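You operate a simulated robot arm through the tools that you are given. There is no shell and no other tool. Be economical: measure what you need, move in short steps, check, and stop when the job is done.

The job below is to be done with a simulated robot arm. You get a single attempt, and the scene is never put back.

## Task
Oil the rusty nut on block D, then slacken it.
Fine: the block stays clamped; can and spanner go back. Set down upright: green oil can.

It is judged by the outcome, as a careful person would: the job done as asked, and still so three seconds after it is handed in. It fails if anything else is knocked over, pushed out of place, dropped, spilled or broken.

## Robot
A 6-joint arm with a two-finger parallel gripper, fixed in place. Base frame: the origin is at the foot of the arm, x ahead of it, y to its left, z up; the work surface is at about z = 0.88. Lengths are in m, angles in degrees, forces in N, time in s.
With the tool pointing down near the work surface it reaches from about 0.36 to 0.76 m from the base axis. Its first joint turns from -66.0 to 66.0 degrees. Payload 2.45 kg.
The TCP is the grasp point between the finger pads, 0.024 m short of the fingertips. In the tool frame z runs along the fingers and y along their closing line. Largest opening 0.068 m; finger width 0.017, thickness 0.01; the body of the gripper, 0.04 by 0.07 m, starts 0.041 m behind the TCP.
Orientation is that of the tool frame in the base frame, as [roll, pitch, yaw] about the fixed x, y, z axes, in that order (R = Rz(yaw) Ry(pitch) Rx(roll)). With the fingers straight down and closing along the base's y, the tool's x points along the base's -x, its y along +y and its z along -z.

## Interface
- The arm moves only by the tool nudge_tool. Its argument "increments" is a list of rows, each a list of 7 numbers: the opening, from 0 (shut) to 1 (fully open), then the shift along the tool's x, y, z in units of 100 mm (1.0 is 100 mm), then the turn, a rotation vector about the tool's x, y, z in units of 120 degrees (1.0 is 120 degrees). In form: [[hand, tx, ty, tz, rx, ry, rz], ...]. A call has 1 to 10 rows; each row is the pose to reach, as a shift and turn from the pose commanded when the call began, along the tool's axes at that moment. A call with a number of a shift or a turn outside -1 to 1 is refused whole. Each row takes 0.2 s and may step no farther than 0.05 m and 8.6 degrees from the row before; otherwise, or with a gripper value out of range, the whole call is refused. A pose out of reach is approached as far as the arm can. The call stops where the force on the tool passes 40 N (or 10 N more than at its start, if that is more) or the arm is blocked; 0.2 s more then pass. The fingers move at their own pace (about 0.108 m/s each) and stop on an object; they squeeze with about 42 N. The grip force told is the motor's: it shows also when the fingers shut on nothing. Time passes only in rows, and 0.2 s behind the last, so rows that repeat a pose let the fingers close. The reply holds the time, the measured pose of the TCP, the force on the tool along the base axes, the opening and the grip force, in the units named above and with some noise, with the torque about the TCP (base axes, N m) and any sound that the robot's microphone picked up.
- Cameras (640 x 400 px; columns grow to the right, rows downward): "scene" is fixed at [0.1894, 0.4466, 1.4541]; the picture's right is [-0.47, -0.88, 0.00], its down [-0.60, 0.32, -0.73] and it looks along [0.65, -0.34, -0.68] (base axes); focal length 215 px, centre (320, 200). "wrist" rides on the gripper at [0.084, 0.011, -0.075] in the tool frame; the picture's right is [-0.13, 0.99, 0.00], its down [-0.60, -0.08, -0.79] and it looks along [-0.79, -0.10, 0.61] (tool axes); focal length 251 px, centre (320, 200). There is no depth. A picture from a camera that has moved, and an enlarged one, comes with that camera's place and axes in the base frame and with its lens. The place of the scene camera against the robot may be out by one fixed shift of up to 0.012 m in any direction.
- snapshot(camera): a new picture of that camera. No time passes.
- close_up(camera, box): a new picture of the part [left, top, right, bottom] of that camera's present view, enlarged. No time passes.
- job_done(): hands the job in; it is judged then, once.

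Go step by step. Nothing tells you positions but the pictures and the camera data: compare them with the known pose of the tool, close in by small moves and look again before you grip or let go. The budget is 120 turns and 68 pictures, counting those below and the enlarged ones. Unless the task says otherwise, let go and move clear before handing in, and close with one line.

The tools are called after ">>>" as name(argument=value, ...) on one line, values as JSON. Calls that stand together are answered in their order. nudge_tool: Moves the arm, as the interface text tells. Its arguments: {"type":"object","properties":{"increments":{"type":"array","items":{"type":"array","items":{"type":"number"}}}},"required":["increments"]} The other tools are called the same way: snapshot (camera) takes a picture; close_up (camera, box) takes an enlarged picture of a part of a camera's view; job_done () hands the job in.

At the start:

```text
clock: 0.0
ee_pos: [0.3374, 0.2762, 1.2721]
orientation: [180.0, 0.0, 180.0]
contact_force: [0.0, -0.3, -0.8]
moment: [0.0, 0.01, -0.03]
gripper_width: 0.0681
grip_force: 0.0
```

scene: 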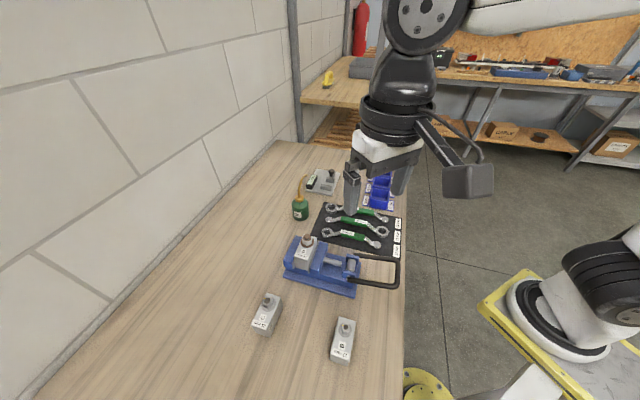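
wrist: 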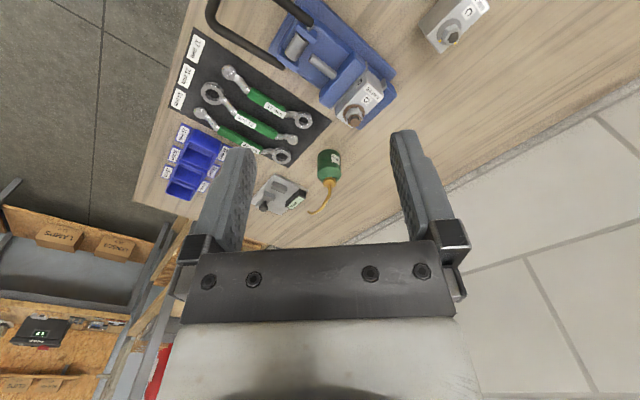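

I see a bench with a blue vise holding a block with a nut, two loose blocks, a green oil can, three spanners on a mat, and a parts tray. First I'll look closer at the labels.

>>> close_up(camera="scene", box=[270, 160, 430, 260])

>>> close_up(camera="scene", box=[240, 220, 416, 370])

>>> close_up(camera="wrist", box=[150, 0, 410, 220])

```text
4.00 times, centred on (350, 210) of scene
camera zoom: at [0.1894, 0.4466, 1.4541], right [-0.47, -0.88, 0.0], down [-0.6, 0.32, -0.73], along [0.65, -0.34, -0.68], focal length 860 px, centre (200, 160)
```

zoom: 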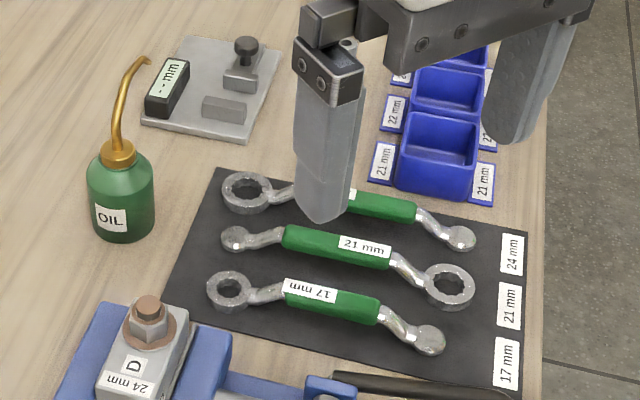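

```text
2.67 times, centred on (328, 295) of scene
camera zoom: at [0.1894, 0.4466, 1.4541], right [-0.47, -0.88, 0.0], down [-0.6, 0.32, -0.73], along [0.65, -0.34, -0.68], focal length 573 px, centre (299, -53)
```

zoom: 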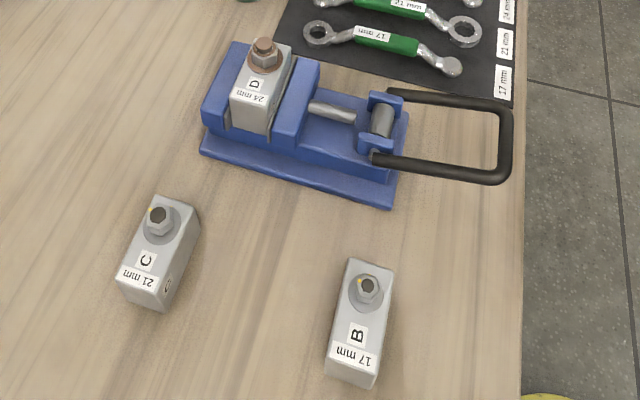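

```text
1.82 times, centred on (280, 110) of wrist
camera zoom: at [0.2532, 0.2871, 1.3463], right [0.13, 0.99, 0.0], down [0.6, -0.08, 0.79], along [0.79, -0.1, -0.61], focal length 457 px, centre (393, 364)
```

zoom: 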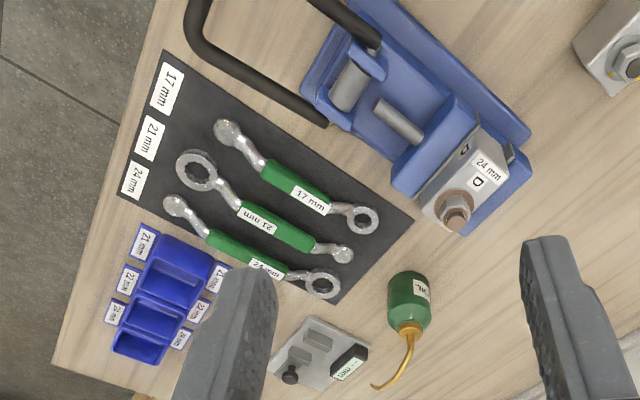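

Block D is clamped in the vise at about (0.52, 0.31) and marked 24 mm. The can is near (0.685, 0.26) and the 24 mm spanner is at the far row of the mat. I'll move in to get better wrist views.

>>> nudge_tool(increments=[[1, -0.2, 0, 0.2, 0, 0, 0], [1, -0.4, 0, 0.5, 0, 0, 0], [1, -0.6, 0, 0.8, 0, 0, 0], [1, -0.8, 0, 1.0, 0, 0, 0], [1, -1.0, 0, 1.0, 0, 0, 0], [1, -1.0, 0, 1.0, 0, 0, 0]])

>>> snapshot(camera="wrist")

```text
clock: 1.4
ee_pos: [0.4366, 0.2775, 1.1718]
orientation: [180.0, 0.1, -180.0]
contact_force: [-0.3, -0.7, 0.3]
moment: [-0.01, 0.03, 0.02]
gripper_width: 0.068
grip_force: 0.1
```

```text
62 pictures are left
camera wrist: at [0.3525, 0.2875, 1.2465], right [0.13, 0.99, 0.0], down [0.6, -0.08, 0.79], along [0.79, -0.1, -0.61], focal length 251 px, centre (320, 200)
```

wrist: 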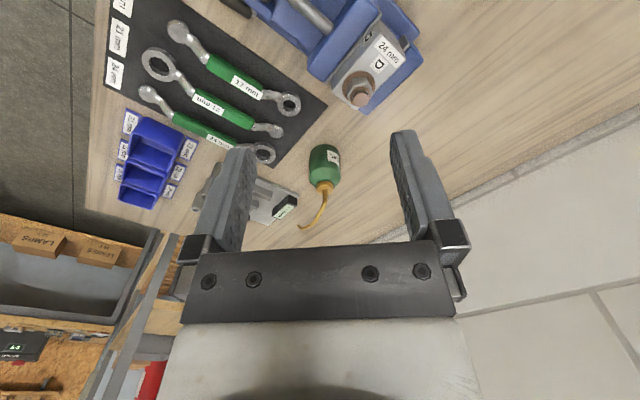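

The view is closer now. I'll enlarge the can, the nut and the spanners.

>>> close_up(camera="wrist", box=[280, 60, 400, 240])

>>> close_up(camera="wrist", box=[100, 0, 310, 170])

>>> close_up(camera="wrist", box=[300, 10, 420, 130])

```text
2.22 times, centred on (340, 150) of wrist
camera zoom: at [0.3525, 0.2875, 1.2465], right [0.13, 0.99, 0.0], down [0.6, -0.08, 0.79], along [0.79, -0.1, -0.61], focal length 559 px, centre (276, 311)
```

zoom: 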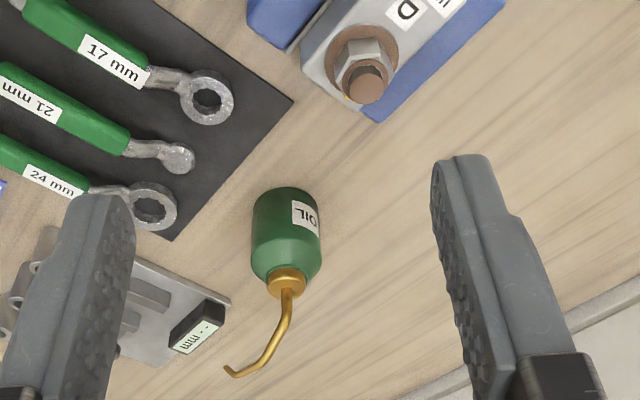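

```text
2.35 times, centred on (205, 85) of wrist
camera zoom: at [0.3525, 0.2875, 1.2465], right [0.13, 0.99, 0.0], down [0.6, -0.08, 0.79], along [0.79, -0.1, -0.61], focal length 592 px, centre (591, 471)
```

zoom: 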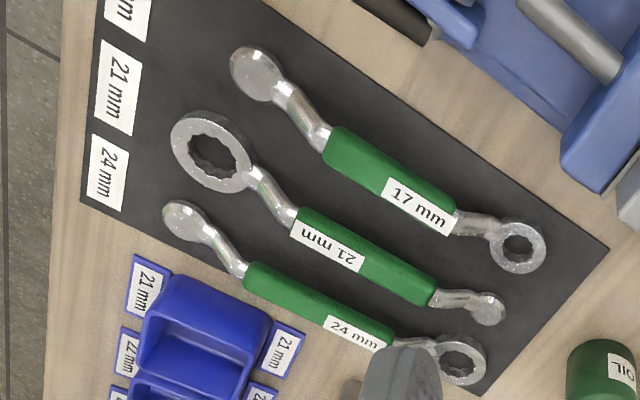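

```text
3.33 times, centred on (360, 70) of wrist
camera zoom: at [0.3525, 0.2875, 1.2465], right [0.13, 0.99, 0.0], down [0.6, -0.08, 0.79], along [0.79, -0.1, -0.61], focal length 838 px, centre (187, 633)
```

zoom: 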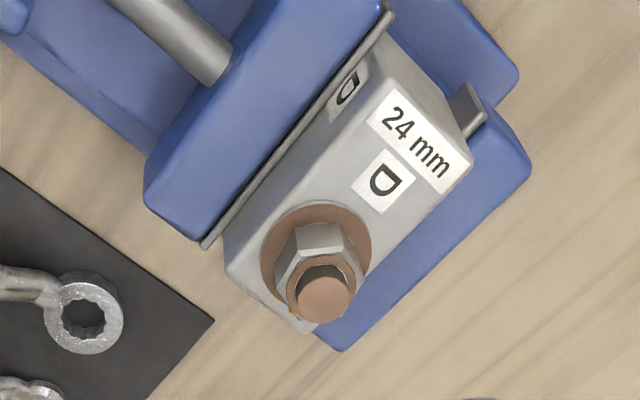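

The rings on the "21" and "24" spanners look about the same size, so I'll measure them from closer before trusting the labels.

>>> nudge_tool(increments=[[1, -0.15, -0.3, 0.3, 0, 0, 0], [1, -0.3, -0.6, 0.6, 0, 0, 0], [1, -0.5, -0.9, 0.9, 0, 0, 0], [1, -0.53, -1.0, 1.0, 0, 0, 0], [1, -0.53, -1.0, 1.0, 0, 0, 0]])

>>> snapshot(camera="wrist")

```text
clock: 2.6
ee_pos: [0.4905, 0.1754, 1.0715]
orientation: [-180.0, 0.0, -180.0]
contact_force: [-0.1, -0.1, -0.8]
moment: [0.0, -0.01, -0.01]
gripper_width: 0.0679
grip_force: 0.2
```

```text
58 pictures are left
camera wrist: at [0.4063, 0.1866, 1.1456], right [0.13, 0.99, 0.0], down [0.6, -0.08, 0.79], along [0.79, -0.1, -0.61], focal length 251 px, centre (320, 200)
```

wrist: 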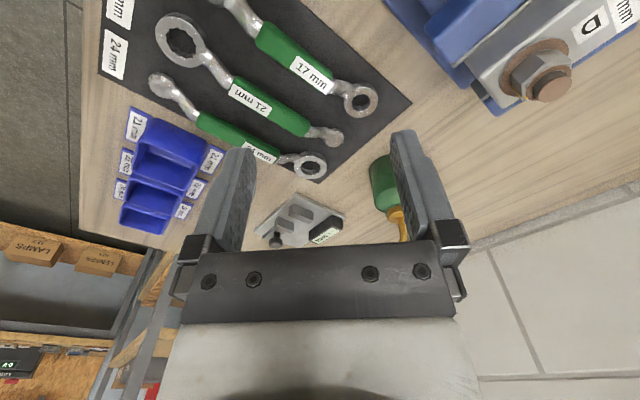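

>>> close_up(camera="wrist", box=[260, 100, 360, 250])

>>> close_up(camera="wrist", box=[140, 0, 240, 80])

>>> close_up(camera="wrist", box=[480, 20, 600, 120])

```text
2.67 times, centred on (310, 175) of wrist
camera zoom: at [0.4063, 0.1866, 1.1456], right [0.13, 0.99, 0.0], down [0.6, -0.08, 0.79], along [0.79, -0.1, -0.61], focal length 670 px, centre (347, 267)
```

zoom: 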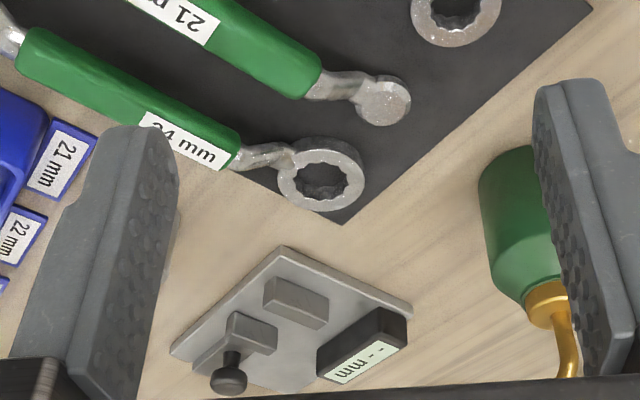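

```text
5.00 times, centred on (190, 40) of wrist
camera zoom: at [0.4063, 0.1866, 1.1456], right [0.13, 0.99, 0.0], down [0.6, -0.08, 0.79], along [0.79, -0.1, -0.61], focal length 1257 px, centre (970, 1000)
```

zoom: 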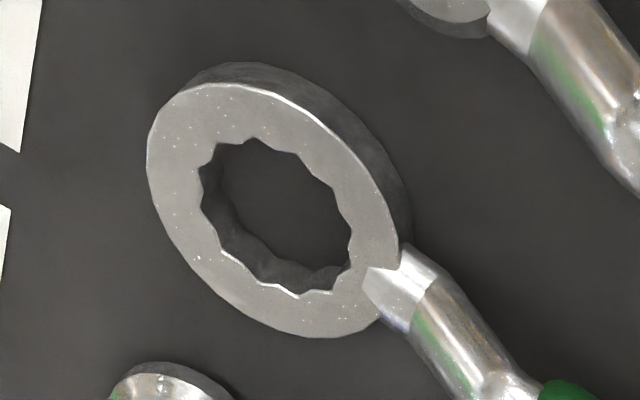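

```text
4.00 times, centred on (540, 70) of wrist
camera zoom: at [0.4063, 0.1866, 1.1456], right [0.13, 0.99, 0.0], down [0.6, -0.08, 0.79], along [0.79, -0.1, -0.61], focal length 1006 px, centre (-560, 720)
```

zoom: 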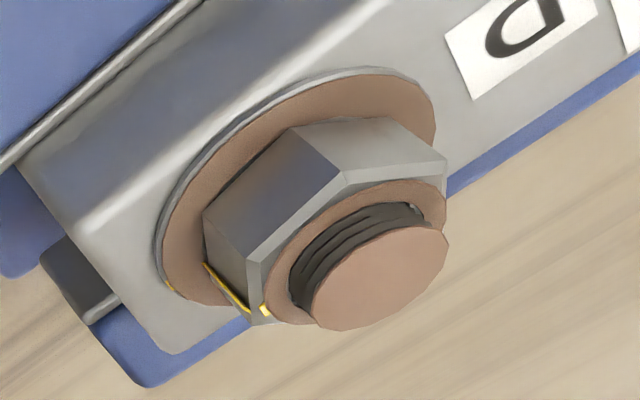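

The measured sizes confirm the labels: the "24" ring is the largest, and D's nut is about 24 mm at (0.501, 0.312) with its top near z 1.0. The can is near (0.692, 0.254), with its spout pointing along (0.6, -0.8). I'll raise the arm and turn the hand so the camera sits on top for a slanted approach to the can.

>>> nudge_tool(increments=[[1, 0.05, 0, -0.2, 0, 0, 0.0625], [1, 0.1, 0, -0.4, 0, 0, 0.125], [1, 0.15, 0, -0.6, 0, 0, 0.1875], [1, 0.2, 0, -0.8, 0, 0, 0.25], [1, 0.25, 0, -1, 0, 0, 0.3125], [1, 0.3, 0, -1, 0, 0, 0.375], [1, 0.3, 0, -1, 0, 0, 0.4375], [1, 0.3, 0, -1, 0, 0, 0.5], [1, 0.3, 0, -1, 0, 0, 0.5625], [1, 0.3, 0, -1, 0, 0, 0.625]])

>>> nudge_tool(increments=[[1, 0, 0, 0, 0, 0, 0.0625], [1, 0, 0, 0, 0, 0, 0.125], [1, 0, 0, 0, 0, 0, 0.1875], [1, 0, 0, 0, 0, 0, 0.25], [1, 0, 0, 0, 0, 0, 0.3125], [1, 0, 0, 0, 0, 0, 0.375], [1, 0, 0, 0, 0, 0, 0.4375], [1, 0, 0, 0, 0, 0, 0.5], [1, 0, 0, 0, 0, 0, 0.5625], [1, 0, 0, 0, 0, 0, 0.625]])

```text
clock: 4.8
ee_pos: [0.4603, 0.177, 1.1716]
orientation: [180.0, 0.0, 105.0]
contact_force: [0.1, 0.1, 0.1]
moment: [0.01, -0.05, 0.0]
gripper_width: 0.0682
grip_force: 0.0
```

```text
clock: 7.0
ee_pos: [0.4677, 0.1566, 1.1709]
orientation: [-179.4, -0.1, 30.4]
contact_force: [-0.1, -0.9, 0.0]
moment: [0.02, -0.02, 0.01]
gripper_width: 0.068
grip_force: 0.1
out of reach, approached as far as the arm can: row 10
```

The yaw is at its limit but close to what I want (30°). Now I'll pitch the tool up by 60°.

>>> nudge_tool(increments=[[1, 0, 0, 0, 0, 0.0625, -0.04], [1, 0, 0, 0, 0, 0.125, -0.04], [1, 0, 0, 0, 0, 0.1875, -0.04], [1, 0, 0, 0, 0, 0.25, -0.04], [1, 0, 0, 0, 0, 0.3125, -0.04], [1, 0, 0, 0, 0, 0.375, -0.04], [1, 0, 0, 0, 0, 0.4375, -0.04], [1, 0, 0, 0, 0, 0.5, -0.04]])

>>> snapshot(camera="wrist")

>>> snapshot(camera="scene")

```text
refused: row 1 steps farther than a row can; nothing moved
```

```text
54 pictures are left
camera wrist: at [0.5471, 0.1888, 1.2455], right [0.39, -0.92, -0.01], down [-0.56, -0.25, 0.79], along [-0.73, -0.3, -0.61], focal length 251 px, centre (320, 200)
```

wrist: 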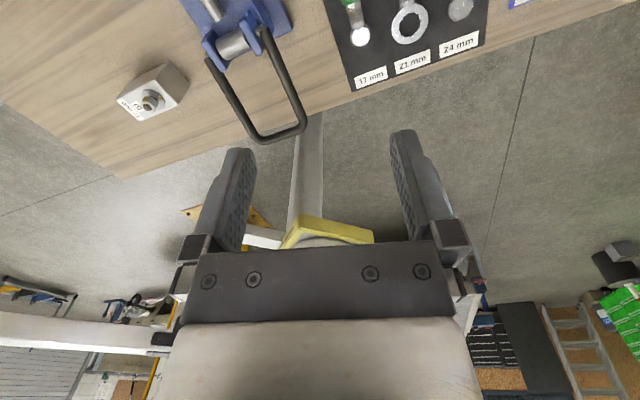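

```text
53 pictures are left
```

scene: 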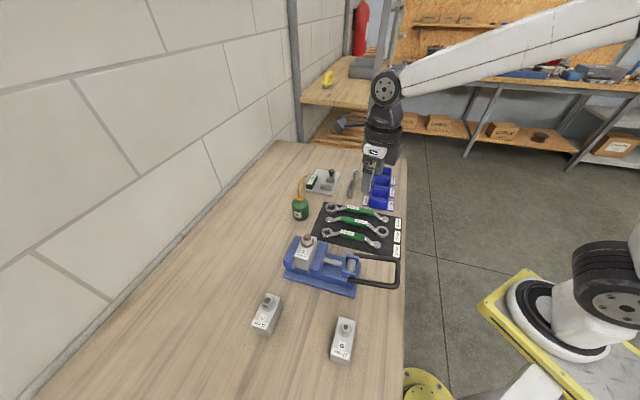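

>>> nudge_tool(increments=[[1, 0, 0, 0, 0, 0.06, -0.005], [1, 0, 0, 0, 0, 0.12, -0.01], [1, 0, 0, 0, 0, 0.18, -0.015], [1, 0, 0, 0, 0, 0.24, -0.02], [1, 0, 0, 0, 0, 0.3, -0.02], [1, 0, 0, 0, 0, 0.36, -0.02], [1, 0, 0, 0, 0, 0.42, -0.02], [1, 0, 0, 0, 0, 0.48, -0.02], [1, 0, 0, 0, 0, 0.5, -0.02]])

>>> snapshot(camera="wrist")

>>> snapshot(camera="scene")

```text
clock: 9.0
ee_pos: [0.4536, 0.1658, 1.1609]
orientation: [166.6, -54.6, 53.3]
contact_force: [1.3, -0.8, 1.0]
moment: [-0.02, 0.09, 0.05]
gripper_width: 0.0677
grip_force: 0.1
out of reach, approached as far as the arm can: row 8
```

```text
52 pictures are left
camera wrist: at [0.4414, 0.1585, 1.2714], right [0.62, -0.79, 0.03], down [-0.78, -0.62, -0.06], along [0.06, 0.01, -1.0], focal length 251 px, centre (320, 200)
```

wrist: 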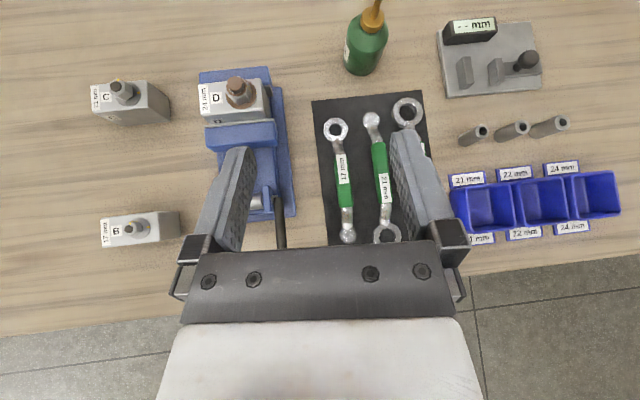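

```text
51 pictures are left
```

scene: 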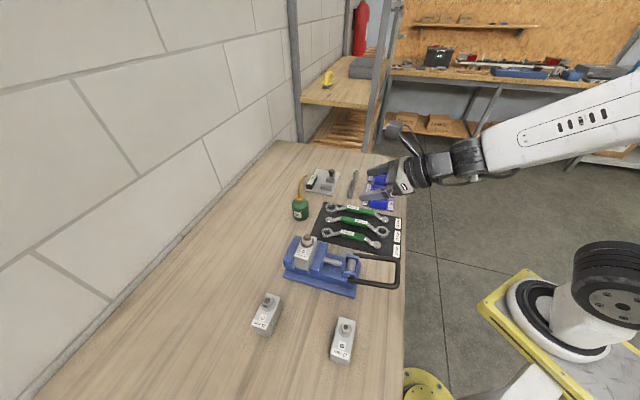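

The hand now points forward and down at about 34° with the camera on top, and the can's base again comes out near (0.691, 0.25). I'll move toward a point in front of the can.

>>> nudge_tool(increments=[[1, -0.06, 0.06, 0.25, 0, 0, 0], [1, -0.12, 0.12, 0.5, 0, 0, 0], [1, -0.2, 0.18, 0.75, 0, 0, 0], [1, -0.27, 0.27, 1, 0, 0, 0], [1, -0.27, 0.27, 1, 0, 0, 0]])

>>> snapshot(camera="wrist")

```text
clock: 10.2
ee_pos: [0.5457, 0.1726, 1.0982]
orientation: [177.9, -60.1, 33.9]
contact_force: [0.8, 0.9, -0.1]
moment: [0.03, 0.06, 0.0]
gripper_width: 0.0682
grip_force: 0.2
```

```text
50 pictures are left
camera wrist: at [0.5318, 0.1517, 1.2074], right [0.47, -0.88, -0.09], down [-0.88, -0.46, -0.13], along [0.07, 0.14, -0.99], focal length 251 px, centre (320, 200)
```

wrist: 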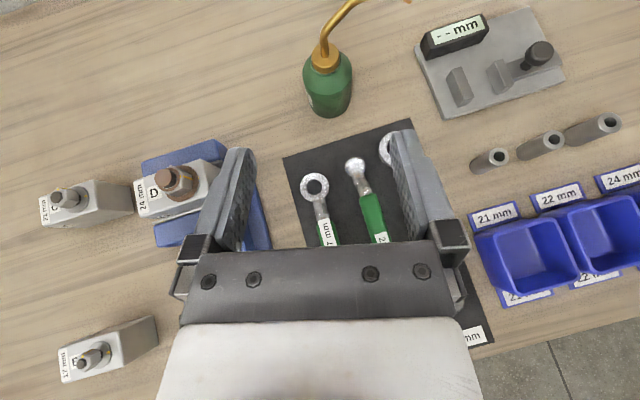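

The pose is clean and level now. The can's axis is at about (0.688, 0.2545), so I'll line up in front of it.

>>> nudge_tool(increments=[[1, -0.18, 0.01, 0.25, 0, 0, 0], [1, -0.36, 0.015, 0.5, 0, 0, 0], [1, -0.54, 0.02, 0.75, 0, 0, 0], [1, -0.713, 0.03, 1, 0, 0, 0], [1, -0.713, 0.03, 1, 0, 0, 0]])

>>> snapshot(camera="wrist")

>>> snapshot(camera="scene")

```text
clock: 11.4
ee_pos: [0.5915, 0.1939, 0.985]
orientation: [177.7, -59.9, 33.8]
contact_force: [-0.5, 0.1, 0.2]
moment: [-0.02, -0.04, 0.0]
gripper_width: 0.0679
grip_force: 0.1
```

```text
49 pictures are left
camera wrist: at [0.5772, 0.1741, 1.0958], right [0.47, -0.88, -0.09], down [-0.88, -0.46, -0.13], along [0.07, 0.14, -0.99], focal length 251 px, centre (320, 200)
```

wrist: 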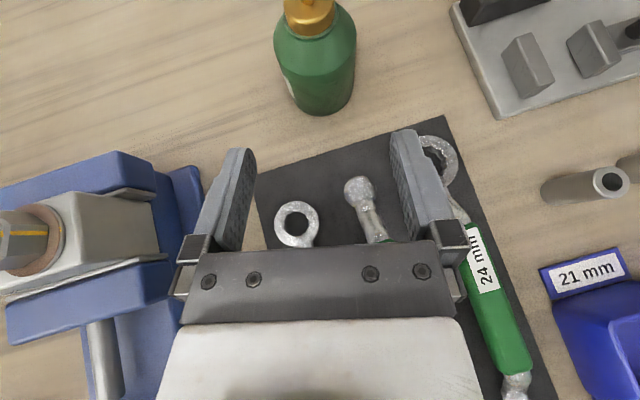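

```text
48 pictures are left
```

scene: 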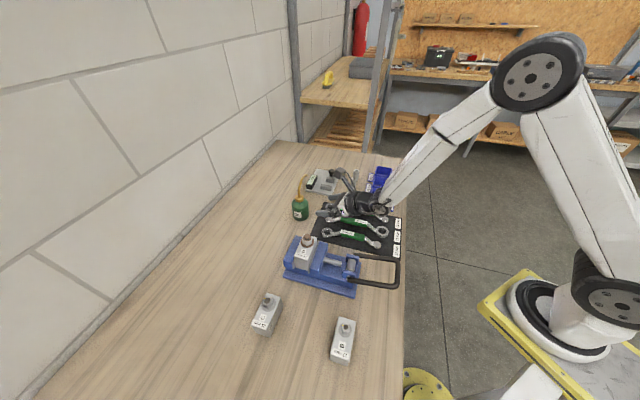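

The can lies straight ahead, 130 mm along the tool axis. I'll go 95 mm, then look again.

>>> nudge_tool(increments=[[1, 0, 0, 0.3, 0, 0, 0], [1, 0, 0, 0.5, 0, 0, 0], [1, 0, 0, 0.7, 0, 0, 0], [1, 0, 0, 0.85, 0, 0, 0], [1, 0, 0, 0.95, 0, 0, 0], [1, 0, 0, 0.95, 0, 0, 0]])

>>> snapshot(camera="wrist")

>>> close_up(camera="scene", box=[270, 150, 410, 250])

```text
clock: 12.8
ee_pos: [0.6623, 0.2357, 0.9381]
orientation: [177.8, -59.9, 33.9]
contact_force: [-0.3, -0.3, 0.1]
moment: [-0.04, -0.01, 0.01]
gripper_width: 0.0679
grip_force: 0.1
```

```text
47 pictures are left
camera wrist: at [0.6477, 0.2164, 1.0482], right [0.47, -0.88, -0.09], down [-0.88, -0.46, -0.13], along [0.07, 0.14, -0.99], focal length 251 px, centre (320, 200)
```

wrist: 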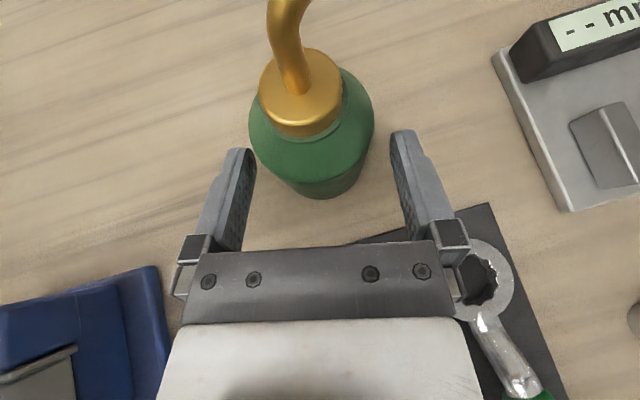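

```text
4.00 times, centred on (340, 200) of scene
camera zoom: at [0.1894, 0.4466, 1.4541], right [-0.47, -0.88, 0.0], down [-0.6, 0.32, -0.73], along [0.65, -0.34, -0.68], focal length 860 px, centre (240, 200)
```

zoom: 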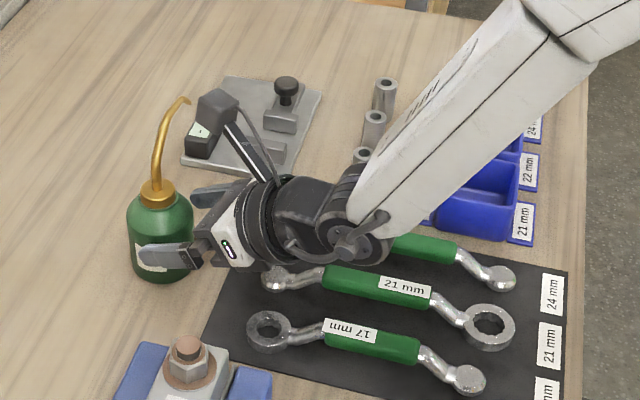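

The fingers straddle the can, which sits about 2 mm to the −y side. I'll shift slightly, advance and close.

>>> nudge_tool(increments=[[1, 0, -0.015, 0.05, 0, 0, 0], [1, 0, -0.015, 0.15, 0, 0, 0], [1, 0, -0.015, 0.25, 0, 0, 0], [1, 0, -0.015, 0.34, 0, 0, 0], [1, 0, -0.015, 0.34, 0, 0, 0]])

>>> snapshot(camera="wrist")

```text
clock: 14.0
ee_pos: [0.6871, 0.2536, 0.9217]
orientation: [177.7, -59.9, 33.9]
contact_force: [-0.3, -0.3, 0.2]
moment: [0.0, -0.02, -0.02]
gripper_width: 0.068
grip_force: 0.2
```

```text
45 pictures are left
camera wrist: at [0.6721, 0.2333, 1.0313], right [0.47, -0.88, -0.09], down [-0.88, -0.46, -0.13], along [0.07, 0.14, -0.99], focal length 251 px, centre (320, 200)
```

wrist: 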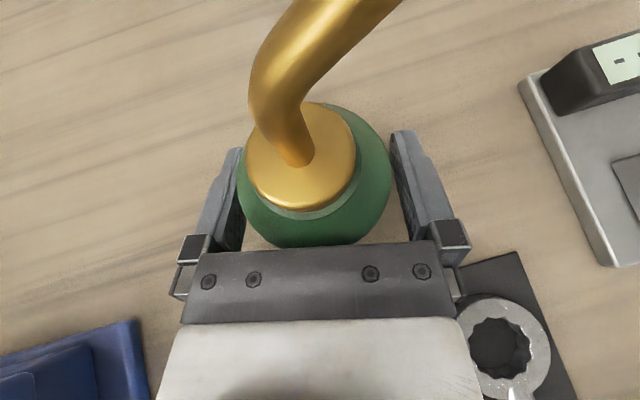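

The can is between the pads, so I'll close.

>>> nudge_tool(increments=[[0, 0, 0, 0, 0, 0, 0], [0, 0, 0, 0, 0, 0, 0], [0, 0, 0, 0, 0, 0, 0]])

```text
clock: 14.8
ee_pos: [0.6862, 0.2534, 0.9219]
orientation: [177.8, -60.0, 33.9]
contact_force: [-0.4, 1.8, 0.4]
moment: [0.13, 0.07, -0.05]
gripper_width: 0.0562
grip_force: 42.1
```

The can is held. I'll lift it straight up, keeping it upright.

>>> nudge_tool(increments=[[0, 0.19, 0.004, -0.11, 0, 0, 0], [0, 0.38, 0.008, -0.22, 0, 0, 0], [0, 0.57, 0.012, -0.33, 0, 0, 0], [0, 0.76, 0.016, -0.44, 0, 0, 0], [0, 0.95, 0.02, -0.55, 0, 0, 0]])

>>> snapshot(camera="scene")

```text
clock: 16.0
ee_pos: [0.6866, 0.2534, 1.0311]
orientation: [177.8, -59.8, 34.0]
contact_force: [0.4, -0.7, -3.7]
moment: [-0.02, -0.04, 0.0]
gripper_width: 0.0558
grip_force: 41.3
```

```text
44 pictures are left
```

scene: 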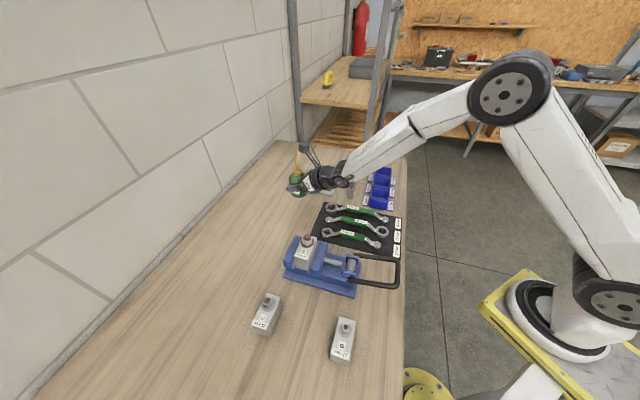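

The can is lifted cleanly. I'll carry it upright to a spot high above the vise, with the spout tip over the nut.

>>> nudge_tool(increments=[[0, -0.025, -0.25, -0.16, 0, 0, 0], [0, -0.05, -0.5, -0.32, 0, 0, 0], [0, -0.07, -0.729, -0.482, 0, 0, 0], [0, -0.09, -0.95, -0.64, 0, 0, 0], [0, -0.09, -0.95, -0.64, 0, 0, 0]])

>>> nudge_tool(increments=[[0, -0.03, -0.3, -0.2, 0, 0, 0], [0, -0.05, -0.6, -0.4, 0, 0, 0], [0, -0.09, -0.9, -0.6, 0, 0, 0], [0, -0.09, -0.95, -0.64, 0, 0, 0], [0, -0.09, -0.95, -0.64, 0, 0, 0]])

```text
clock: 17.2
ee_pos: [0.612, 0.2726, 1.0658]
orientation: [-180.0, -59.5, 33.7]
contact_force: [0.4, -0.6, -4.0]
moment: [-0.01, 0.0, 0.0]
gripper_width: 0.0556
grip_force: 42.0
out of reach, approached as far as the arm can: row 2, 3, 4, 5
```

```text
clock: 18.4
ee_pos: [0.5582, 0.2654, 1.1124]
orientation: [-178.8, -59.0, 33.9]
contact_force: [-0.4, 0.2, -3.6]
moment: [0.04, -0.01, 0.0]
gripper_width: 0.0559
grip_force: 41.4
out of reach, approached as far as the arm can: row 1, 2, 3, 4, 5
```

The arm is hitting a wrist limit because the hand isn't pointed far enough left of the arm's own direction. I'll yaw the hand about 28° left, keeping the can upright, which should free it.

>>> nudge_tool(increments=[[0, 0, 0, 0, 0.042, 0, -0.024], [0, 0, 0, 0, 0.084, 0, -0.048], [0, 0, 0, 0, 0.125, 0, -0.072], [0, 0, 0, 0, 0.165, 0, -0.095], [0, 0, 0, 0, 0.206, 0, -0.118], [0, 0, 0, 0, 0.206, 0, -0.118]])

```text
clock: 19.8
ee_pos: [0.5583, 0.2635, 1.1116]
orientation: [-177.9, -59.5, 61.6]
contact_force: [0.4, -0.4, -0.2]
moment: [-0.01, 0.03, -0.02]
gripper_width: 0.0
grip_force: 23.3
```

The gripper reads shut, so the can has left the grip. I'll look at once.

>>> snapshot(camera="scene")

>>> snapshot(camera="wrist")

```text
43 pictures are left
```

scene: 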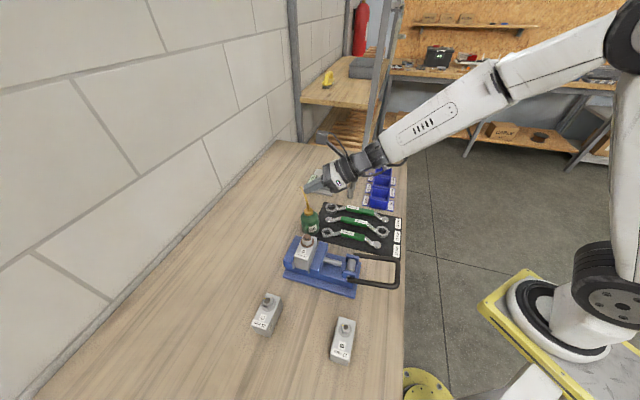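

```text
42 pictures are left
camera wrist: at [0.5605, 0.2382, 1.2212], right [0.86, -0.5, -0.13], down [-0.51, -0.85, -0.12], along [-0.05, 0.17, -0.98], focal length 251 px, centre (320, 200)
```

wrist: 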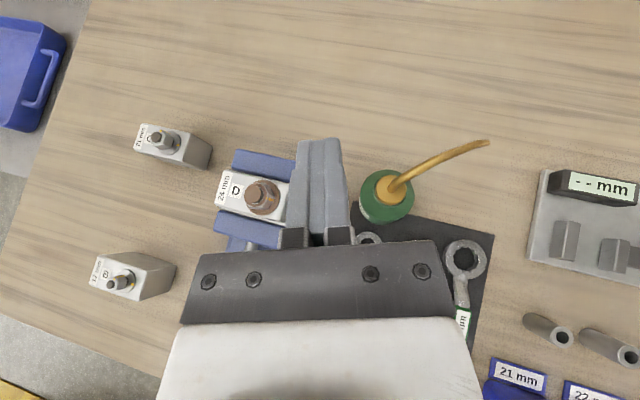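

>>> close_up(camera="scene", box=[270, 170, 400, 250])

>>> close_up(camera="wrist", box=[340, 120, 500, 280])

```text
4.92 times, centred on (335, 210) of scene
camera zoom: at [0.1894, 0.4466, 1.4541], right [-0.47, -0.88, 0.0], down [-0.6, 0.32, -0.73], along [0.65, -0.34, -0.68], focal length 1059 px, centre (246, 151)
```

zoom: 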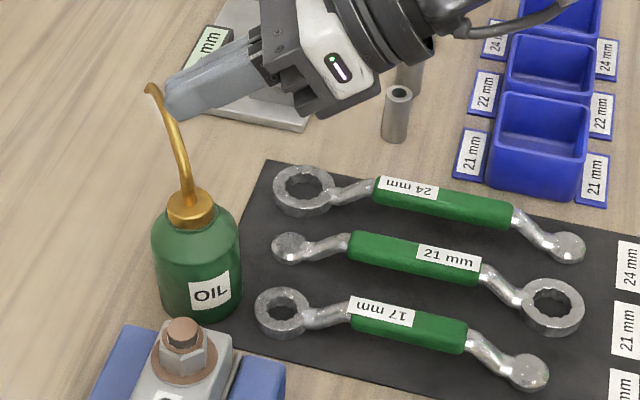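

```text
2.50 times, centred on (420, 200) of wrist
camera zoom: at [0.5605, 0.2382, 1.2212], right [0.86, -0.5, -0.13], down [-0.51, -0.85, -0.12], along [-0.05, 0.17, -0.98], focal length 629 px, centre (70, 200)
```

zoom: 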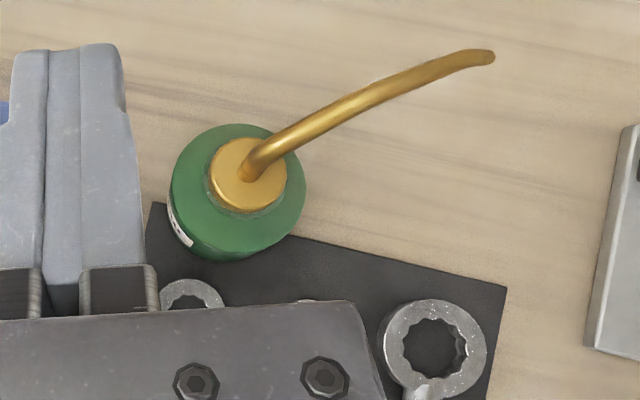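

By luck the can landed upright near (0.617, 0.255), with its spout now pointing roughly along +x, and I see no spill or other disturbance. Before regrasping, I'll test with an empty hand whether the roll needed for pouring is reachable near the nut.

>>> nudge_tool(increments=[[0, 0.25, 0, 0, 0, 0, 0], [0, 0.4, -0.25, 0, 0, 0, 0], [0, 0.5, -0.6, 0.1, 0, 0, 0], [0, 0.61, -0.95, 0.2, 0, 0, 0], [0, 0.61, -0.95, 0.31, 0, 0, 0]])

>>> nudge_tool(increments=[[0, 0, -0.25, 0, 0, 0, 0.05], [0, 0, -0.5, 0, 0, 0, 0.1], [0, 0, -0.75, 0, 0, 0, 0.16], [0, 0, -0.75, 0, 0, 0, 0.22], [0, 0, -0.75, 0, 0, 0, 0.28], [0, 0, -0.75, 0, 0, 0, 0.34], [0, 0, -0.75, 0, 0, 0, 0.4], [0, 0, -0.75, 0, 0, 0, 0.46], [0, 0, -0.75, 0, 0, 0, 0.52], [0, 0, -0.75, 0, 0, 0, 0.58]])

```text
clock: 21.0
ee_pos: [0.4984, 0.3582, 1.1499]
orientation: [-177.9, -59.4, 61.5]
contact_force: [0.9, 0.4, -0.3]
moment: [-0.02, -0.03, 0.0]
gripper_width: 0.0
grip_force: 24.3
```

```text
clock: 23.2
ee_pos: [0.4329, 0.3911, 1.1512]
orientation: [-121.9, -16.3, -16.1]
contact_force: [-0.4, -0.4, 0.2]
moment: [-0.01, 0.01, 0.0]
gripper_width: 0.0
grip_force: 23.6
```

The roll works. I'll go on to about 100° total.

>>> nudge_tool(increments=[[0, 0, 0, 0, 0, 0, 0.06], [0, 0, 0, 0, 0, 0, 0.12], [0, 0, 0, 0, 0, 0, 0.18], [0, 0, 0, 0, 0, 0, 0.24]])

```text
clock: 24.2
ee_pos: [0.4335, 0.3911, 1.1504]
orientation: [-120.8, 8.4, -31.0]
contact_force: [0.9, -0.5, 0.0]
moment: [0.01, 0.05, -0.03]
gripper_width: 0.0
grip_force: 23.4
```

About 98° of roll is reachable there. I'll unroll and head back to regrasp the can.

>>> nudge_tool(increments=[[0, 0, 0, 0, 0, 0, -0.07], [0, 0, 0, 0, 0, 0, -0.14], [0, 0, 0, 0, 0, 0, -0.21], [0, 0, 0, 0, 0, 0, -0.28], [0, 0, 0, 0, 0, 0, -0.35], [0, 0, 0, 0, 0, 0, -0.42], [0, 0, 0, 0, 0, 0, -0.49], [0, 0, 0, 0, 0, 0, -0.56], [0, 0, 0, 0, 0, 0, -0.63], [0, 0, 0, 0, 0, 0, -0.7]])

>>> nudge_tool(increments=[[1, 0, 0, 0, 0, 0, -0.06], [1, 0, 0, 0, 0, 0, -0.12], [1, 0, 0, 0, 0, 0, -0.12]])

```text
clock: 26.4
ee_pos: [0.4336, 0.3906, 1.1529]
orientation: [-155.6, -56.1, 35.4]
contact_force: [-0.1, -0.2, 0.3]
moment: [0.0, 0.01, 0.0]
gripper_width: 0.0
grip_force: 23.7
```

```text
clock: 27.2
ee_pos: [0.4331, 0.391, 1.1512]
orientation: [-178.1, -59.5, 61.8]
contact_force: [-0.2, 0.4, 0.3]
moment: [-0.03, 0.02, -0.03]
gripper_width: 0.068
grip_force: 0.1
```

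>>> nudge_tool(increments=[[1, -0.12, 0.34, -0.22, -0.02, 0, 0.012], [1, -0.25, 0.69, -0.44, -0.04, 0, 0.024], [1, -0.35, 0.97, -0.63, -0.0575, 0, 0.034], [1, -0.35, 0.97, -0.63, -0.0575, 0, 0.034]])

```text
clock: 28.2
ee_pos: [0.4876, 0.2831, 1.1517]
orientation: [-177.9, -59.3, 53.6]
contact_force: [-0.2, 0.0, 0.9]
moment: [-0.01, 0.0, 0.0]
gripper_width: 0.0682
grip_force: 0.0
```

>>> nudge_tool(increments=[[1, -0.15, 0.35, -0.13, 0, 0, 0], [1, -0.3, 0.7, -0.26, 0, 0, 0], [1, -0.4, 0.98, -0.35, 0, 0, 0], [1, -0.4, 0.98, -0.35, 0, 0, 0]])

>>> snapshot(camera="wrist")

```text
clock: 29.2
ee_pos: [0.5399, 0.1852, 1.1324]
orientation: [-177.9, -59.4, 53.6]
contact_force: [1.3, -1.2, 1.0]
moment: [0.03, 0.03, 0.04]
gripper_width: 0.0679
grip_force: 0.1
```

```text
39 pictures are left
camera wrist: at [0.5381, 0.1595, 1.2422], right [0.78, -0.62, -0.13], down [-0.63, -0.77, -0.11], along [-0.03, 0.17, -0.98], focal length 251 px, centre (320, 200)
```

wrist: 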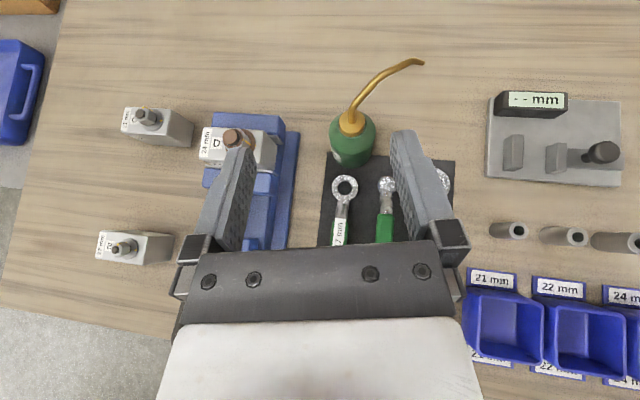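

>>> nudge_tool(increments=[[1, -0.35, 0.06, 0.16, 0, 0, 0], [1, -0.7, 0.12, 0.33, 0, 0, 0], [1, -0.99, 0.2, 0.5, 0, 0, 0], [1, -0.99, 0.2, 0.5, 0, 0, 0]])

>>> nudge_tool(increments=[[1, -0.3, 0.04, 0.14, 0, 0, 0], [1, -0.3, 0.04, 0.14, 0, 0, 0]])

>>> snapshot(camera="wrist")

```text
clock: 30.2
ee_pos: [0.5491, 0.1691, 1.0228]
orientation: [-178.1, -59.4, 53.6]
contact_force: [0.7, -0.7, 0.7]
moment: [0.03, -0.01, -0.04]
gripper_width: 0.0681
grip_force: 0.0
```

```text
clock: 30.8
ee_pos: [0.5508, 0.1647, 0.9886]
orientation: [-177.9, -59.3, 53.7]
contact_force: [-0.1, -0.2, -0.6]
moment: [0.01, 0.0, 0.01]
gripper_width: 0.0677
grip_force: 0.0
```

```text
38 pictures are left
camera wrist: at [0.55, 0.1392, 1.0989], right [0.78, -0.62, -0.13], down [-0.63, -0.77, -0.12], along [-0.03, 0.17, -0.98], focal length 251 px, centre (320, 200)
```

wrist: 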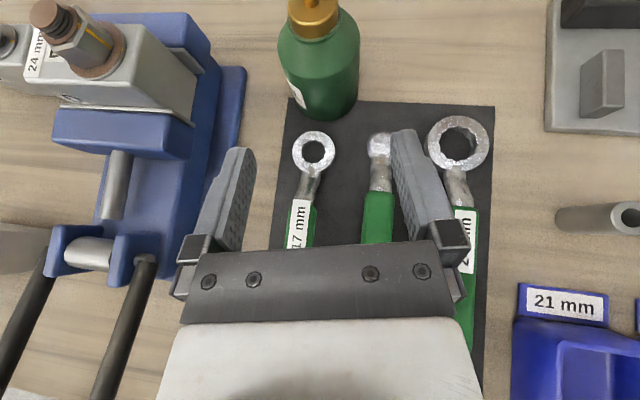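

The alignment is again straight ahead: 130 mm, about 2 mm to +y. I'll advance 95 mm first.

>>> nudge_tool(increments=[[1, 0, 0.02, 0.3, 0, 0, 0], [1, 0, 0.02, 0.5, 0, 0, 0], [1, 0, 0.02, 0.7, 0, 0, 0], [1, 0, 0.02, 0.85, 0, 0, 0], [1, 0, 0.02, 0.95, 0, 0, 0], [1, 0, 0.02, 0.95, 0, 0, 0]])

>>> snapshot(camera="wrist")

```text
clock: 32.2
ee_pos: [0.5989, 0.2319, 0.9411]
orientation: [-177.9, -59.3, 53.7]
contact_force: [0.6, -0.8, -0.5]
moment: [0.01, -0.01, -0.02]
gripper_width: 0.0681
grip_force: 0.1
```

```text
37 pictures are left
camera wrist: at [0.5974, 0.2062, 1.0501], right [0.78, -0.62, -0.13], down [-0.63, -0.77, -0.11], along [-0.03, 0.17, -0.98], focal length 251 px, centre (320, 200)
```

wrist: 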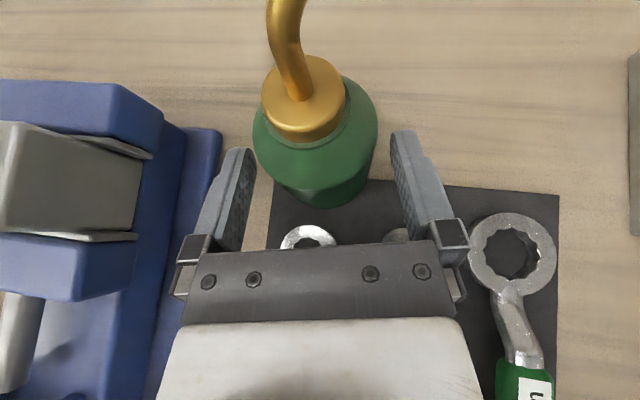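

>>> nudge_tool(increments=[[1, -0.03, -0.01, 0.1, 0, 0, 0], [1, -0.05, -0.01, 0.2, 0, 0, 0], [1, -0.05, -0.01, 0.3, 0, 0, 0], [1, -0.05, -0.01, 0.34, 0, 0, 0], [1, -0.05, -0.01, 0.34, 0, 0, 0], [0, -0.05, -0.01, 0.34, 0, 0, 0], [0, -0.05, -0.01, 0.34, 0, 0, 0], [0, -0.05, -0.01, 0.34, 0, 0, 0]])

>>> close_up(camera="scene", box=[270, 150, 410, 250])

```text
clock: 34.0
ee_pos: [0.6124, 0.2542, 0.9197]
orientation: [-177.9, -59.4, 53.6]
contact_force: [0.6, 1.0, -0.1]
moment: [-0.01, -0.09, 0.03]
gripper_width: 0.0559
grip_force: 42.7
```

```text
4.00 times, centred on (340, 200) of scene
camera zoom: at [0.1894, 0.4466, 1.4541], right [-0.47, -0.88, 0.0], down [-0.6, 0.32, -0.73], along [0.65, -0.34, -0.68], focal length 860 px, centre (240, 200)
```

zoom: 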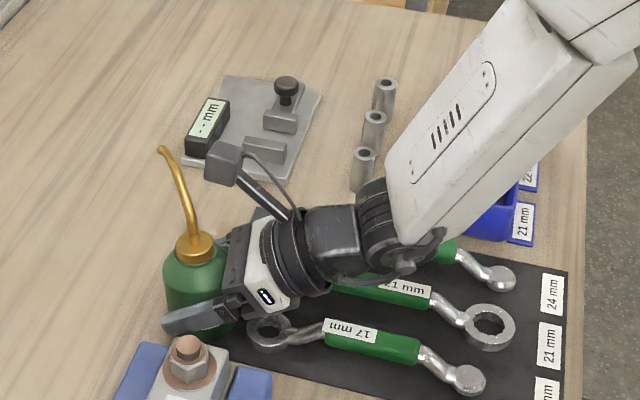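

The can is held again at 56 mm. I'll lift gently and watch the grip.

>>> nudge_tool(increments=[[0, 0.15, -0.003, -0.09, 0, 0, 0], [0, 0.3, -0.006, -0.18, 0, 0, 0], [0, 0.45, -0.01, -0.27, 0, 0, 0], [0, 0.6, -0.013, -0.36, 0, 0, 0], [0, 0.75, -0.016, -0.44, 0, 0, 0], [0, 0.9, -0.02, -0.53, 0, 0, 0], [0, 0.99, -0.02, -0.59, 0, 0, 0]])

```text
clock: 35.6
ee_pos: [0.6126, 0.2541, 1.035]
orientation: [-177.9, -59.5, 53.7]
contact_force: [-0.3, 0.2, -3.5]
moment: [0.02, 0.0, -0.01]
gripper_width: 0.0559
grip_force: 42.8
```

>>> nudge_tool(increments=[[0, 0.13, -0.2, -0.14, 0, 0, 0], [0, 0.26, -0.4, -0.26, 0, 0, 0], [0, 0.38, -0.6, -0.38, 0, 0, 0], [0, 0.48, -0.8, -0.5, 0, 0, 0], [0, 0.51, -0.94, -0.58, 0, 0, 0], [0, 0.51, -0.94, -0.58, 0, 0, 0]])

>>> nudge_tool(increments=[[0, -0.03, -0.2, -0.04, 0, 0, 0], [0, -0.06, -0.4, -0.08, 0, 0, 0], [0, -0.09, -0.6, -0.13, 0, 0, 0], [0, -0.12, -0.8, -0.17, 0, 0, 0], [0, -0.14, -0.94, -0.2, 0, 0, 0], [0, -0.14, -0.94, -0.2, 0, 0, 0]])

>>> snapshot(camera="scene")

>>> snapshot(camera="wrist")

```text
clock: 37.0
ee_pos: [0.5223, 0.288, 1.1096]
orientation: [-178.0, -59.4, 53.6]
contact_force: [-0.5, 1.3, -3.7]
moment: [-0.02, -0.03, 0.02]
gripper_width: 0.0558
grip_force: 42.2
```

```text
clock: 38.4
ee_pos: [0.432, 0.3214, 1.1091]
orientation: [-178.0, -59.4, 53.6]
contact_force: [0.1, 0.2, -3.4]
moment: [0.02, 0.01, -0.02]
gripper_width: 0.0555
grip_force: 41.6
```

```text
35 pictures are left
```

scene: 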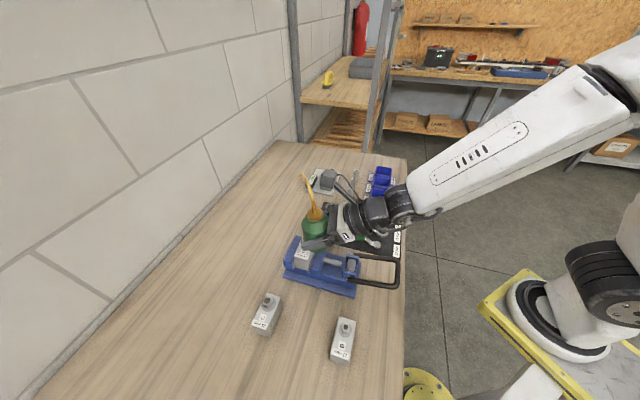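

```text
34 pictures are left
camera wrist: at [0.4304, 0.2957, 1.2186], right [0.78, -0.62, -0.13], down [-0.63, -0.77, -0.11], along [-0.03, 0.17, -0.98], focal length 251 px, centre (320, 200)
```

wrist: 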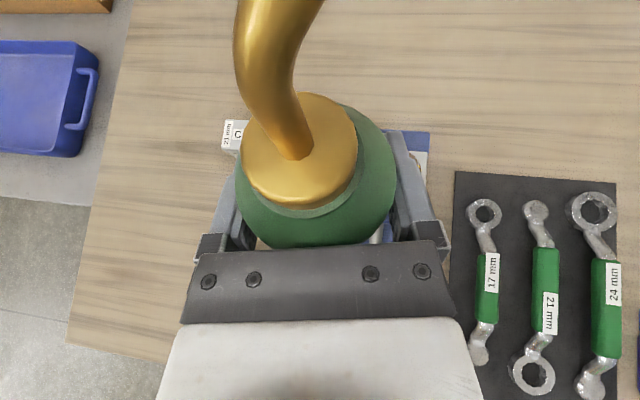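

The carry is stable and the tip is roughly over the nut. I'll tilt to 45° while keeping the tip over the nut, then check.

>>> nudge_tool(increments=[[0, -0.018, -0.12, 0.066, 0, 0, 0.0625], [0, -0.036, -0.222, 0.136, 0, 0, 0.125], [0, -0.047, -0.31, 0.215, 0, 0, 0.1875], [0, -0.057, -0.385, 0.296, 0, 0, 0.25], [0, -0.065, -0.44, 0.385, 0, 0, 0.3125], [0, -0.07, -0.479, 0.47, 0, 0, 0.375], [0, -0.07, -0.479, 0.47, 0, 0, 0.375]])

>>> close_up(camera="scene", box=[250, 150, 410, 270])

>>> snapshot(camera="wrist")

```text
clock: 40.0
ee_pos: [0.4186, 0.3751, 1.0822]
orientation: [-129.3, -36.1, -7.7]
contact_force: [-0.7, -0.7, -3.4]
moment: [-0.01, -0.07, 0.0]
gripper_width: 0.0555
grip_force: 41.8
out of reach, approached as far as the arm can: row 5, 6, 7
```

```text
3.33 times, centred on (330, 210) of scene
camera zoom: at [0.1894, 0.4466, 1.4541], right [-0.47, -0.88, 0.0], down [-0.6, 0.32, -0.73], along [0.65, -0.34, -0.68], focal length 717 px, centre (287, 167)
```

zoom: 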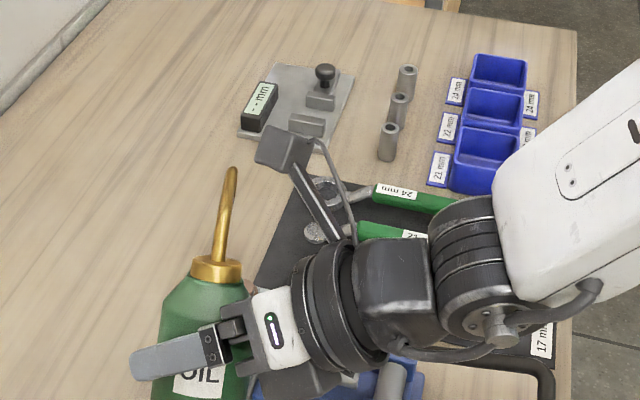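

```text
32 pictures are left
camera wrist: at [0.455, 0.3038, 1.1628], right [0.26, -0.67, -0.7], down [-0.89, -0.45, 0.1], along [-0.38, 0.59, -0.71], focal length 251 px, centre (320, 200)
```

wrist: 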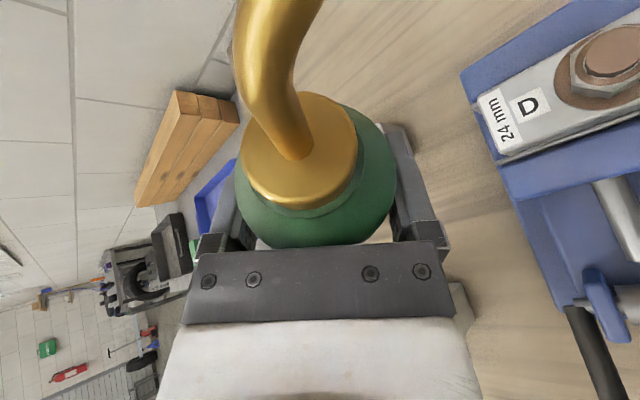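

The wrist limit is showing again and the pose is about 7 mm off, with the grip still solid. I'll back off gently to a reachable tilt, yaw 8° further left, and go again.

>>> nudge_tool(increments=[[0, 0.02, 0.02, -0.04, 0, 0, -0.03], [0, 0.05, 0.04, -0.09, 0, 0, -0.07], [0, 0.08, 0.06, -0.15, 0, 0, -0.11], [0, 0.11, 0.08, -0.2, 0, 0, -0.15], [0, 0.136, 0.103, -0.255, 0, 0, -0.1875], [0, 0.136, 0.103, -0.255, 0, 0, -0.1875]])

```text
clock: 41.4
ee_pos: [0.4221, 0.3484, 1.0977]
orientation: [-145.9, -52.1, 15.3]
contact_force: [-0.7, -0.1, -3.2]
moment: [0.03, 0.03, 0.02]
gripper_width: 0.0558
grip_force: 42.2
```

>>> nudge_tool(increments=[[0, -0.03, 0, -0.03, 0.013, -0.006, -0.0085], [0, -0.06, 0, -0.06, 0.026, -0.0115, -0.017], [0, -0.09, 0, -0.09, 0.039, -0.017, -0.0255], [0, -0.112, -0.005, -0.11, 0.0526, -0.023, -0.034], [0, -0.112, -0.005, -0.11, 0.0526, -0.023, -0.034]])

```text
clock: 42.6
ee_pos: [0.4098, 0.3372, 1.094]
orientation: [-145.8, -52.0, 23.2]
contact_force: [-0.1, -0.3, -4.1]
moment: [0.0, -0.01, 0.01]
gripper_width: 0.0556
grip_force: 41.9
```

>>> nudge_tool(increments=[[0, -0.025, -0.045, 0.065, 0, 0, 0.05], [0, -0.047, -0.09, 0.13, 0, 0, 0.1], [0, -0.064, -0.125, 0.195, 0, 0, 0.145], [0, -0.077, -0.153, 0.258, 0, 0, 0.1875], [0, -0.075, -0.165, 0.31, 0, 0, 0.23], [0, -0.066, -0.177, 0.36, 0, 0, 0.27], [0, -0.054, -0.184, 0.414, 0, 0, 0.3125], [0, -0.054, -0.184, 0.414, 0, 0, 0.3125]])

>>> close_up(camera="scene", box=[250, 150, 410, 270])

>>> snapshot(camera="wrist")

```text
clock: 44.4
ee_pos: [0.4092, 0.3801, 1.0756]
orientation: [-124.1, -24.5, -10.4]
contact_force: [0.8, 0.1, -3.2]
moment: [0.0, 0.01, 0.01]
gripper_width: 0.0557
grip_force: 42.0
```

```text
3.33 times, centred on (330, 210) of scene
camera zoom: at [0.1894, 0.4466, 1.4541], right [-0.47, -0.88, 0.0], down [-0.6, 0.32, -0.73], along [0.65, -0.34, -0.68], focal length 717 px, centre (287, 167)
```

zoom: 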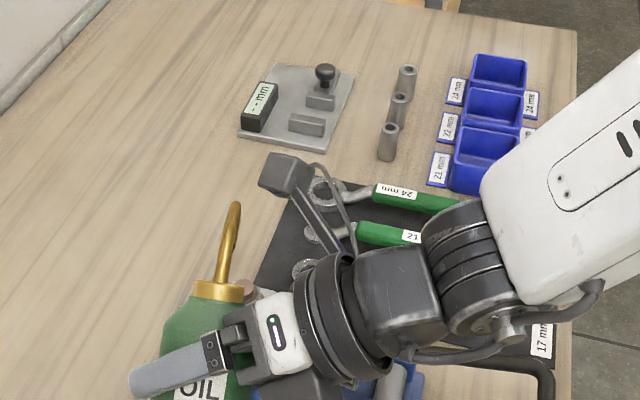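

```text
30 pictures are left
camera wrist: at [0.4574, 0.301, 1.1391], right [0.12, -0.59, -0.8], down [-0.86, -0.47, 0.21], along [-0.5, 0.66, -0.56], focal length 251 px, centre (320, 200)
```

wrist: 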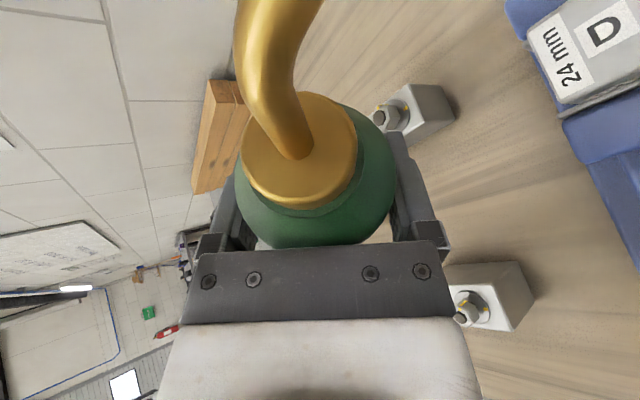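

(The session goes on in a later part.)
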